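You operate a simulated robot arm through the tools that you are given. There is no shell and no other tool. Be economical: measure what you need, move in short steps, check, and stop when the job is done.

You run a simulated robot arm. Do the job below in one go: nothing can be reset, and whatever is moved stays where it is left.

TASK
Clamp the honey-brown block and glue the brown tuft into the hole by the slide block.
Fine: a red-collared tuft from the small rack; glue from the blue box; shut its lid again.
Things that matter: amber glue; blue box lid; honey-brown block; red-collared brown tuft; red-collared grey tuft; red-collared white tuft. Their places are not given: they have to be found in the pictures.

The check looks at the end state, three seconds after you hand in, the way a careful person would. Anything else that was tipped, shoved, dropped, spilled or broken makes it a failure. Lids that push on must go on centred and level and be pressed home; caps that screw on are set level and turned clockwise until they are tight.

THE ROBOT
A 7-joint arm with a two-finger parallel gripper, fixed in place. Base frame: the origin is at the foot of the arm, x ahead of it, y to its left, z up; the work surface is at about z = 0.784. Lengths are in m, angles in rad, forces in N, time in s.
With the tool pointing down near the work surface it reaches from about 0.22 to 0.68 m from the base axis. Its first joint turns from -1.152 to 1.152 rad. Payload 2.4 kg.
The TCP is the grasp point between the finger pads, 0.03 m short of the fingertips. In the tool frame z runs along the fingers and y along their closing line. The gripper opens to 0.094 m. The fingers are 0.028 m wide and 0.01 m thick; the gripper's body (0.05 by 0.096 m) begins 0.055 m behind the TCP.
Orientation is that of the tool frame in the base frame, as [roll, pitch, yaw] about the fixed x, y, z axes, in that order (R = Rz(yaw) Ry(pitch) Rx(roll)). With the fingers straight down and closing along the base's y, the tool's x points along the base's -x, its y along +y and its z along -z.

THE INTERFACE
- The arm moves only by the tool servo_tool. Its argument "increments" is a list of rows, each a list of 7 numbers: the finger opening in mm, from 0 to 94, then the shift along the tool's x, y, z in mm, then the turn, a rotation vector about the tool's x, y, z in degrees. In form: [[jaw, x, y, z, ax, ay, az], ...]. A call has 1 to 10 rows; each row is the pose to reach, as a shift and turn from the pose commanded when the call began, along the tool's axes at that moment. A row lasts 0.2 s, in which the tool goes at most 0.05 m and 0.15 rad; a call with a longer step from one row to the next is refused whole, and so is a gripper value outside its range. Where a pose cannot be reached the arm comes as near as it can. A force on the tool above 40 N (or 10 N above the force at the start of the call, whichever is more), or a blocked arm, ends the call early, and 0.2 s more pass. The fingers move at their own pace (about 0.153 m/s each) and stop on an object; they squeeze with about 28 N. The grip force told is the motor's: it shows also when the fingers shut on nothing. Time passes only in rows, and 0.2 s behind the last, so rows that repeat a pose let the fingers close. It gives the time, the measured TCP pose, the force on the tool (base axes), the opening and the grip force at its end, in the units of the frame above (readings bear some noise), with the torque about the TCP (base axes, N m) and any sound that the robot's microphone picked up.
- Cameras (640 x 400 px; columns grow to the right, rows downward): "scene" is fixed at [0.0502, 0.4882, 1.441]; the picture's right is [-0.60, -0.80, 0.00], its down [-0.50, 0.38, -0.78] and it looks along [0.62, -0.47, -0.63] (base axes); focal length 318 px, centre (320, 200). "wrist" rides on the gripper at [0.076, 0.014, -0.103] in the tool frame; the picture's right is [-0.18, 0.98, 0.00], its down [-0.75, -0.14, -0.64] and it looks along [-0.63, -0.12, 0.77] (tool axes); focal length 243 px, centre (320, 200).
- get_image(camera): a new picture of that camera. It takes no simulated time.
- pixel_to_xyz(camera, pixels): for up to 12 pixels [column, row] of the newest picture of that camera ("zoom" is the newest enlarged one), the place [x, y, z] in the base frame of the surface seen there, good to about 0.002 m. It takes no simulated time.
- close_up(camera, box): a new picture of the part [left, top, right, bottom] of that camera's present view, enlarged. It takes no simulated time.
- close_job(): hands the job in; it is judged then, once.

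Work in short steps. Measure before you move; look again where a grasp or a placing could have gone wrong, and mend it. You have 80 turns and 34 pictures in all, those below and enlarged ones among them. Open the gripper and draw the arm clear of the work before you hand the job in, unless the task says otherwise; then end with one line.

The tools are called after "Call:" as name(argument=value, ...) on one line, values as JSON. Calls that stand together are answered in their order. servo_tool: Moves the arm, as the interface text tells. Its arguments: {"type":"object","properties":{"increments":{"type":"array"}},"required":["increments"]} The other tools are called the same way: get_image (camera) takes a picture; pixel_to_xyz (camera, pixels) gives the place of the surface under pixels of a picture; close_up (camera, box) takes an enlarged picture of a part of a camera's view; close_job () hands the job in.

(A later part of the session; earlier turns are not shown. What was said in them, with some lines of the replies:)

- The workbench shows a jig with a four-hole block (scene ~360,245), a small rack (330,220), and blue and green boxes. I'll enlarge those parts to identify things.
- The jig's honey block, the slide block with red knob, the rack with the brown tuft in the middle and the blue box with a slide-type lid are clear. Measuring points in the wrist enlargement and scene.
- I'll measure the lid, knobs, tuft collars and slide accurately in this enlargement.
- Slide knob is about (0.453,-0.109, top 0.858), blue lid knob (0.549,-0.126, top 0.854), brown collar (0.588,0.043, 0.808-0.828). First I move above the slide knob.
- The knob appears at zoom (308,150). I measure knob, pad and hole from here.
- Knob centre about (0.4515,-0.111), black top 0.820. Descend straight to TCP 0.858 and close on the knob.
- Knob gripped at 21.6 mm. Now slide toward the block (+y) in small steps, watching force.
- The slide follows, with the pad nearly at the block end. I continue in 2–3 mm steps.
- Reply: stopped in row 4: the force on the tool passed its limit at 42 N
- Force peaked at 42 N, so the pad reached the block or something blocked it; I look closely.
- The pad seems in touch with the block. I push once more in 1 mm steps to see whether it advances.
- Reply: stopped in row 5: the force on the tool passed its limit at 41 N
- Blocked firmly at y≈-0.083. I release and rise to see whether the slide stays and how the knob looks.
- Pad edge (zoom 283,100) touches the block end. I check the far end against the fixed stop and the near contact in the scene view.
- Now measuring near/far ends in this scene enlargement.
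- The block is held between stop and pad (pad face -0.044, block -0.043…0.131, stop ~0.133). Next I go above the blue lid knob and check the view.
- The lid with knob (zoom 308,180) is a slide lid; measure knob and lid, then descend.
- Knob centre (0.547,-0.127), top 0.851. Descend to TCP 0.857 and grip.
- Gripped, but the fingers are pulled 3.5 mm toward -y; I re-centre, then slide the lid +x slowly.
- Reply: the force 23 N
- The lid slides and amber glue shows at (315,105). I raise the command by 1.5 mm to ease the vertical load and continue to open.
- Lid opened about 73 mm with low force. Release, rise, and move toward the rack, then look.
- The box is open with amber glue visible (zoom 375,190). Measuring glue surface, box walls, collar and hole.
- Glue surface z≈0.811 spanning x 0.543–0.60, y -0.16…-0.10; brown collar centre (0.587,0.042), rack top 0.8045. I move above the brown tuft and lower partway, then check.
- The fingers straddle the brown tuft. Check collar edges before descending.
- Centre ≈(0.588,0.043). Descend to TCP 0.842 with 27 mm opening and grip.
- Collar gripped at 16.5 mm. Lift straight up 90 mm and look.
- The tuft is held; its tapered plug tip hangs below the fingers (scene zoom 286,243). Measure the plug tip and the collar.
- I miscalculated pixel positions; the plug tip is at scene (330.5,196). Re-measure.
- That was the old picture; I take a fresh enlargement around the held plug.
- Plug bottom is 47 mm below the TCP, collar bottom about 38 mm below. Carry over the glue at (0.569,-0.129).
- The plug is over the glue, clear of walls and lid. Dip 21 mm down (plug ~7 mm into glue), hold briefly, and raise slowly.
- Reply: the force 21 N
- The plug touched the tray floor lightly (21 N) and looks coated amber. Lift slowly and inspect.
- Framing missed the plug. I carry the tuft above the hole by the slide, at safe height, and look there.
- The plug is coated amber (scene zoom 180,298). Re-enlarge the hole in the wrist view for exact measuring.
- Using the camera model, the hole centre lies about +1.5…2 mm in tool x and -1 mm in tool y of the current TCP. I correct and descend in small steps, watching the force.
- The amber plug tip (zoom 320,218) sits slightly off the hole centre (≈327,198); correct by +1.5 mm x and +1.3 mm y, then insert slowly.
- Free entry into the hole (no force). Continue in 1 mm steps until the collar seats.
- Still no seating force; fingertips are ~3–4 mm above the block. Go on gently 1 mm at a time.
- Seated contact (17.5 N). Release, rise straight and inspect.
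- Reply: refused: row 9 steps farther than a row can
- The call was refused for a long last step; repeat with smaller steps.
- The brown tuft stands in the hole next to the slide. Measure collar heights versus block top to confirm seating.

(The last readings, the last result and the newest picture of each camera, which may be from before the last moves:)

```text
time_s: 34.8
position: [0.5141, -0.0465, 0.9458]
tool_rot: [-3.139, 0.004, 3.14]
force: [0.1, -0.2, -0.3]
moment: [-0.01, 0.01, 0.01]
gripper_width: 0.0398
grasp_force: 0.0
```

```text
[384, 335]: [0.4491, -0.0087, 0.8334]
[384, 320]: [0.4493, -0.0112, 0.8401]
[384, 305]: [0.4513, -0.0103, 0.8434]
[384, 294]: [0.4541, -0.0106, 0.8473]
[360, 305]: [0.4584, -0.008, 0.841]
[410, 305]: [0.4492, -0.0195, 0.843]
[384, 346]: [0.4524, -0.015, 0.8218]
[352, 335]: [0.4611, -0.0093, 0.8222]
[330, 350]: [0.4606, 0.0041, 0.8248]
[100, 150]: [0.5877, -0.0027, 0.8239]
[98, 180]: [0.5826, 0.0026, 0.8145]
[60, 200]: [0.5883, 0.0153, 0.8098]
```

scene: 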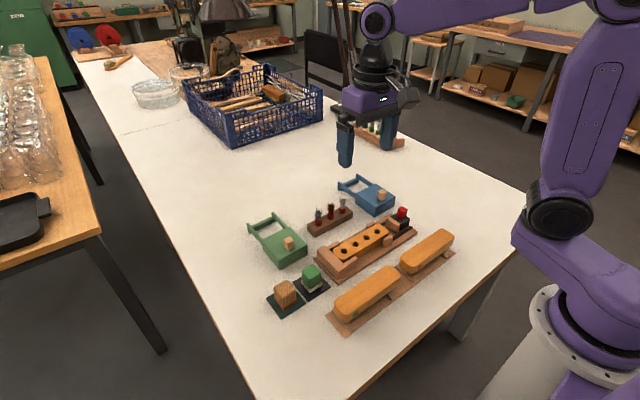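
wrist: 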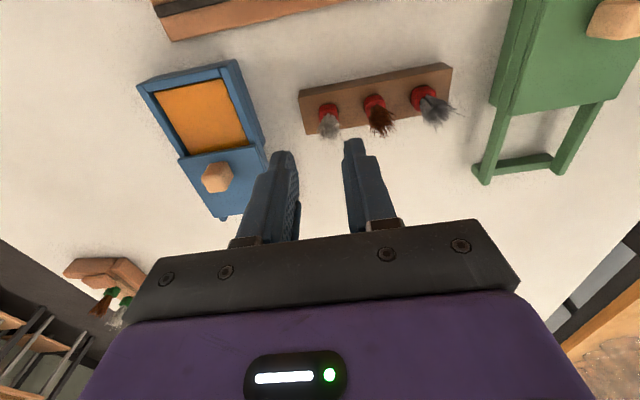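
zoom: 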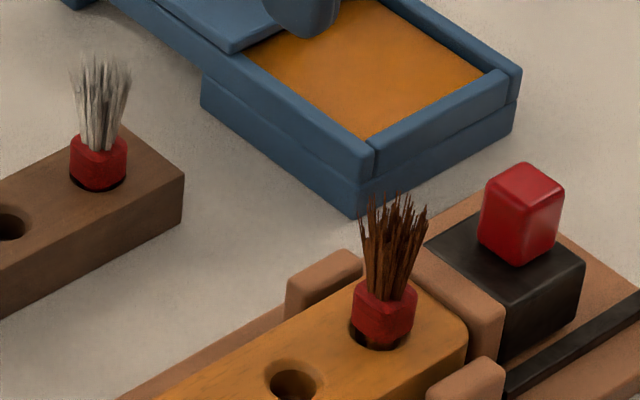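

Heights suggest the collar might be slightly high. I take a tight enlargement to judge it.

Call:
close_up(camera="scene", box=[368, 212, 392, 236])

Call:
pixel_to_xyz(camera="zoom", pixels=[[320, 330], [320, 310], [320, 290], [320, 270], [320, 250], [320, 230], [320, 200], [320, 170], [250, 300], [380, 300], [300, 280], [340, 290]])

```text
16.00 times, centred on (380, 224) of scene
```

zoom: 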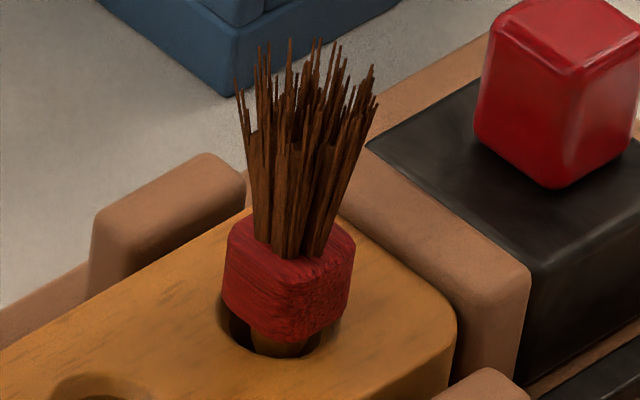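

```text
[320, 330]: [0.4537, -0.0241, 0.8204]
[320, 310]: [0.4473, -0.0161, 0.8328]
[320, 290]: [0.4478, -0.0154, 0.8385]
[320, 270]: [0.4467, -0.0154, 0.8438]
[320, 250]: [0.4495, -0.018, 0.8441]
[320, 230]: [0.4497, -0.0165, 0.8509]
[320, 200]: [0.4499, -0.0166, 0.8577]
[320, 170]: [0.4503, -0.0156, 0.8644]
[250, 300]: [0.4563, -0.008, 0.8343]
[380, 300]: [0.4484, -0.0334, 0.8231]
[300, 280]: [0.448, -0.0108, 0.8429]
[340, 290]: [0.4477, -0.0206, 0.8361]
```

The collar hovers ~2 mm above the block and is a bit tilted. I re-grip the collar 6 mm higher over the same spot and press down gently.

Call:
servo_tool(increments=[[27, 30, 5, 0, 0, 0, 0], [27, 60, 30, 0, 0, 0, 0], [27, 60, 30, 0, 0, 0, 0], [27, 60, 30, 30, 0, 0, 0], [27, 60, 30, 60, 0, 0, 0], [27, 60, 30, 84, 0, 0, 0], [27, 60, 30, 84, 0, 0, 0], [0, 60, 30, 84, 0, 0, 0], [0, 60, 30, 84, 0, 0, 0], [0, 60, 30, 84, 0, 0, 0]])

```text
time_s: 37.0
position: [0.4525, -0.018, 0.8618]
tool_rot: [-3.14, 0.002, -3.141]
force: [1.0, 4.5, -0.6]
moment: [0.18, 0.01, 0.02]
gripper_width: 0.0165
grasp_force: 27.4
```

Call:
servo_tool(increments=[[0, 0, 0, 1, 0, 0, 0], [0, 0, 0, 2, 0, 0, 0], [0, 0, 0, 3, 0, 0, 0], [0, 0, 0, 4, 0, 0, 0], [0, 0, 0, 4, 0, 0, 0]])

```text
time_s: 38.2
position: [0.4539, -0.0174, 0.8578]
tool_rot: [-3.139, 0.005, -3.14]
force: [0.4, 5.2, 21.3]
moment: [0.18, 0.0, -0.02]
gripper_width: 0.0164
grasp_force: 28.0
```

21 N while still higher than before, so the tuft itself is pressed home. Release, rise, and travel to above the lid knob.

Call:
servo_tool(increments=[[0, 0, 0, -0.5, 0, 0, 0], [24, 0, 0, -0.5, 0, 0, 0], [27, 0, 0, -0.5, 0, 0, 0], [27, 0, 0, -0.5, 0, 0, 0], [27, 0, 0, -20, 0, 0, 0], [27, 0, 0, -55, 0, 0, 0], [27, 0, 0, -90, 0, 0, 0], [40, -32, -22, -90, 0, 0, 0], [40, -64, -44, -90, 0, 0, 0], [40, -96, -66, -90, 0, 0, 0]])

Call:
servo_tool(increments=[[40, -36, -22, 0, 0, 0, 0], [40, -71, -45, 0, 0, 0, 0], [40, -71, -45, 0, 0, 0, 0], [40, -71, -45, 0, 0, 0, 0]])

Call:
close_up(camera="scene", box=[364, 210, 396, 236])

```text
time_s: 40.4
position: [0.549, -0.0839, 0.9497]
tool_rot: [-3.14, 0.004, -3.14]
force: [0.3, -0.1, 0.1]
moment: [0.0, 0.05, 0.02]
gripper_width: 0.04
grasp_force: 0.0
```

```text
time_s: 41.4
position: [0.6202, -0.1264, 0.9486]
tool_rot: [-3.139, 0.003, -3.141]
force: [0.9, -0.4, -0.1]
moment: [-0.01, 0.02, 0.0]
gripper_width: 0.0401
grasp_force: 0.0
```

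```text
15.38 times, centred on (380, 223) of scene
```

zoom: 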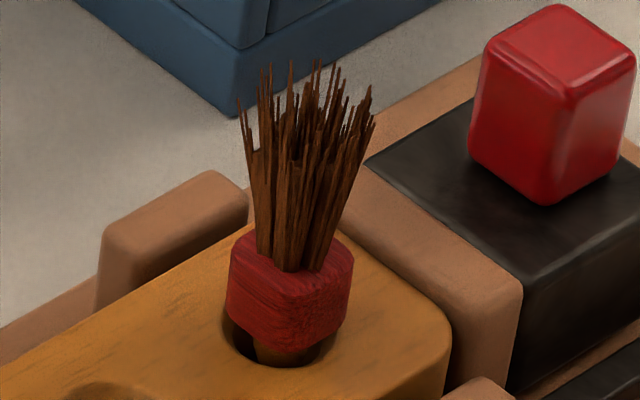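

The tuft position is unchanged after the second 20 N press, plug centred in the hole, so it is seated. Now descend on the lid knob and grip.

Call:
servo_tool(increments=[[40, 0, -1, 35, 0, 0, 0], [40, 0, -1, 70, 0, 0, 0], [40, 0, -1, 90.5, 0, 0, 0], [40, 0, -1, 90.5, 0, 0, 0], [0, 0, -1, 90.5, 0, 0, 0], [0, 0, -1, 90.5, 0, 0, 0], [0, 0, -1, 90.5, 0, 0, 0]])

```text
time_s: 43.0
position: [0.6216, -0.1314, 0.8584]
tool_rot: [-3.14, 0.004, 3.14]
force: [0.3, -5.3, -5.0]
moment: [0.07, -0.54, 0.01]
gripper_width: 0.0213
grasp_force: 44.6
```

Knob gripped. Slide the lid back (-x) 62 mm, then the rest in small steps until it stops.

Call:
servo_tool(increments=[[0, 4, -1, 0, 0, 0, 0], [0, 11, -1, 0, 0, 0, 0], [0, 18, -1, 0, 0, 0, 0], [0, 25, -1, 0, 0, 0, 0], [0, 32, -1, 0, 0, 0, 0], [0, 39, -1, 0, 0, 0, 0], [0, 46, -1, 0, 0, 0, 0], [0, 53, -1, 0, 0, 0, 0], [0, 60, -1, 0, 0, 0, 0], [0, 64, -1, 0, 0, 0, 0]])

Call:
servo_tool(increments=[[0, 2, 0, 0, 0, 0, 0], [0, 4, 0, 0, 0, 0, 0], [0, 6, 0, 0, 0, 0, 0], [0, 8, 0, 0, 0, 0, 0], [0, 10, 0, 0, 0, 0, 0], [0, 12, 0, 0, 0, 0, 0]])

```text
time_s: 45.2
position: [0.5566, -0.1298, 0.8576]
tool_rot: [-3.139, 0.004, -3.139]
force: [-0.9, 1.3, 10.8]
moment: [0.17, 1.24, -0.02]
gripper_width: 0.0213
grasp_force: 45.2
```

```text
time_s: 46.6
position: [0.5459, -0.129, 0.8592]
tool_rot: [-3.138, 0.01, -3.14]
force: [12.8, -0.2, 13.9]
moment: [0.22, 0.62, -0.05]
gripper_width: 0.0213
grasp_force: 45.6
```

The lid is back at its stop (knob at 0.546, +12.8 N resistance). Release, rise clear and check.

Call:
servo_tool(increments=[[0, -1, 0, 0, 0, 0, 0], [40, -1, 0, 0, 0, 0, 0], [40, -1, 0, 0, 0, 0, 0], [40, -1, 0, -40, 0, 0, 0], [40, -1, 0, -85, 0, 0, 0], [60, -1, 0, -130, 0, 0, 0], [60, -1, 0, -175, 0, 0, 0], [60, -1, 0, -215, 0, 0, 0], [60, -1, 45, -230, 0, 0, 0], [60, -1, 85, -245, 0, 0, 0]])

Call:
close_up(camera="scene", box=[290, 160, 430, 280])

```text
time_s: 48.8
position: [0.5431, -0.0443, 1.1027]
tool_rot: [-3.139, 0.001, -3.141]
force: [0.6, 0.8, 0.4]
moment: [-0.01, 0.02, 0.0]
gripper_width: 0.0598
grasp_force: 0.0
```

```text
3.33 times, centred on (360, 220) of scene
```

zoom: 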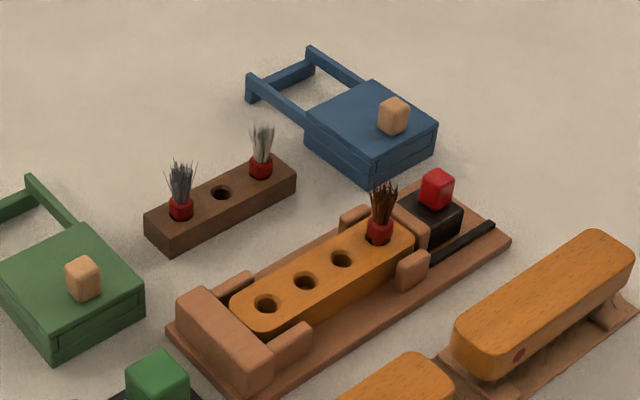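

Lid shut, tuft standing in the hole by the slide block, pad against the block, everything else in place, and the arm is clear. Handing in.

Call:
close_job()

```text
The job is handed in.
```

The honey-brown block is clamped, the brown red-collared tuft is glued with amber glue into the hole by the slide block with its collar showing about 2 mm above the block, and the blue box lid is shut.
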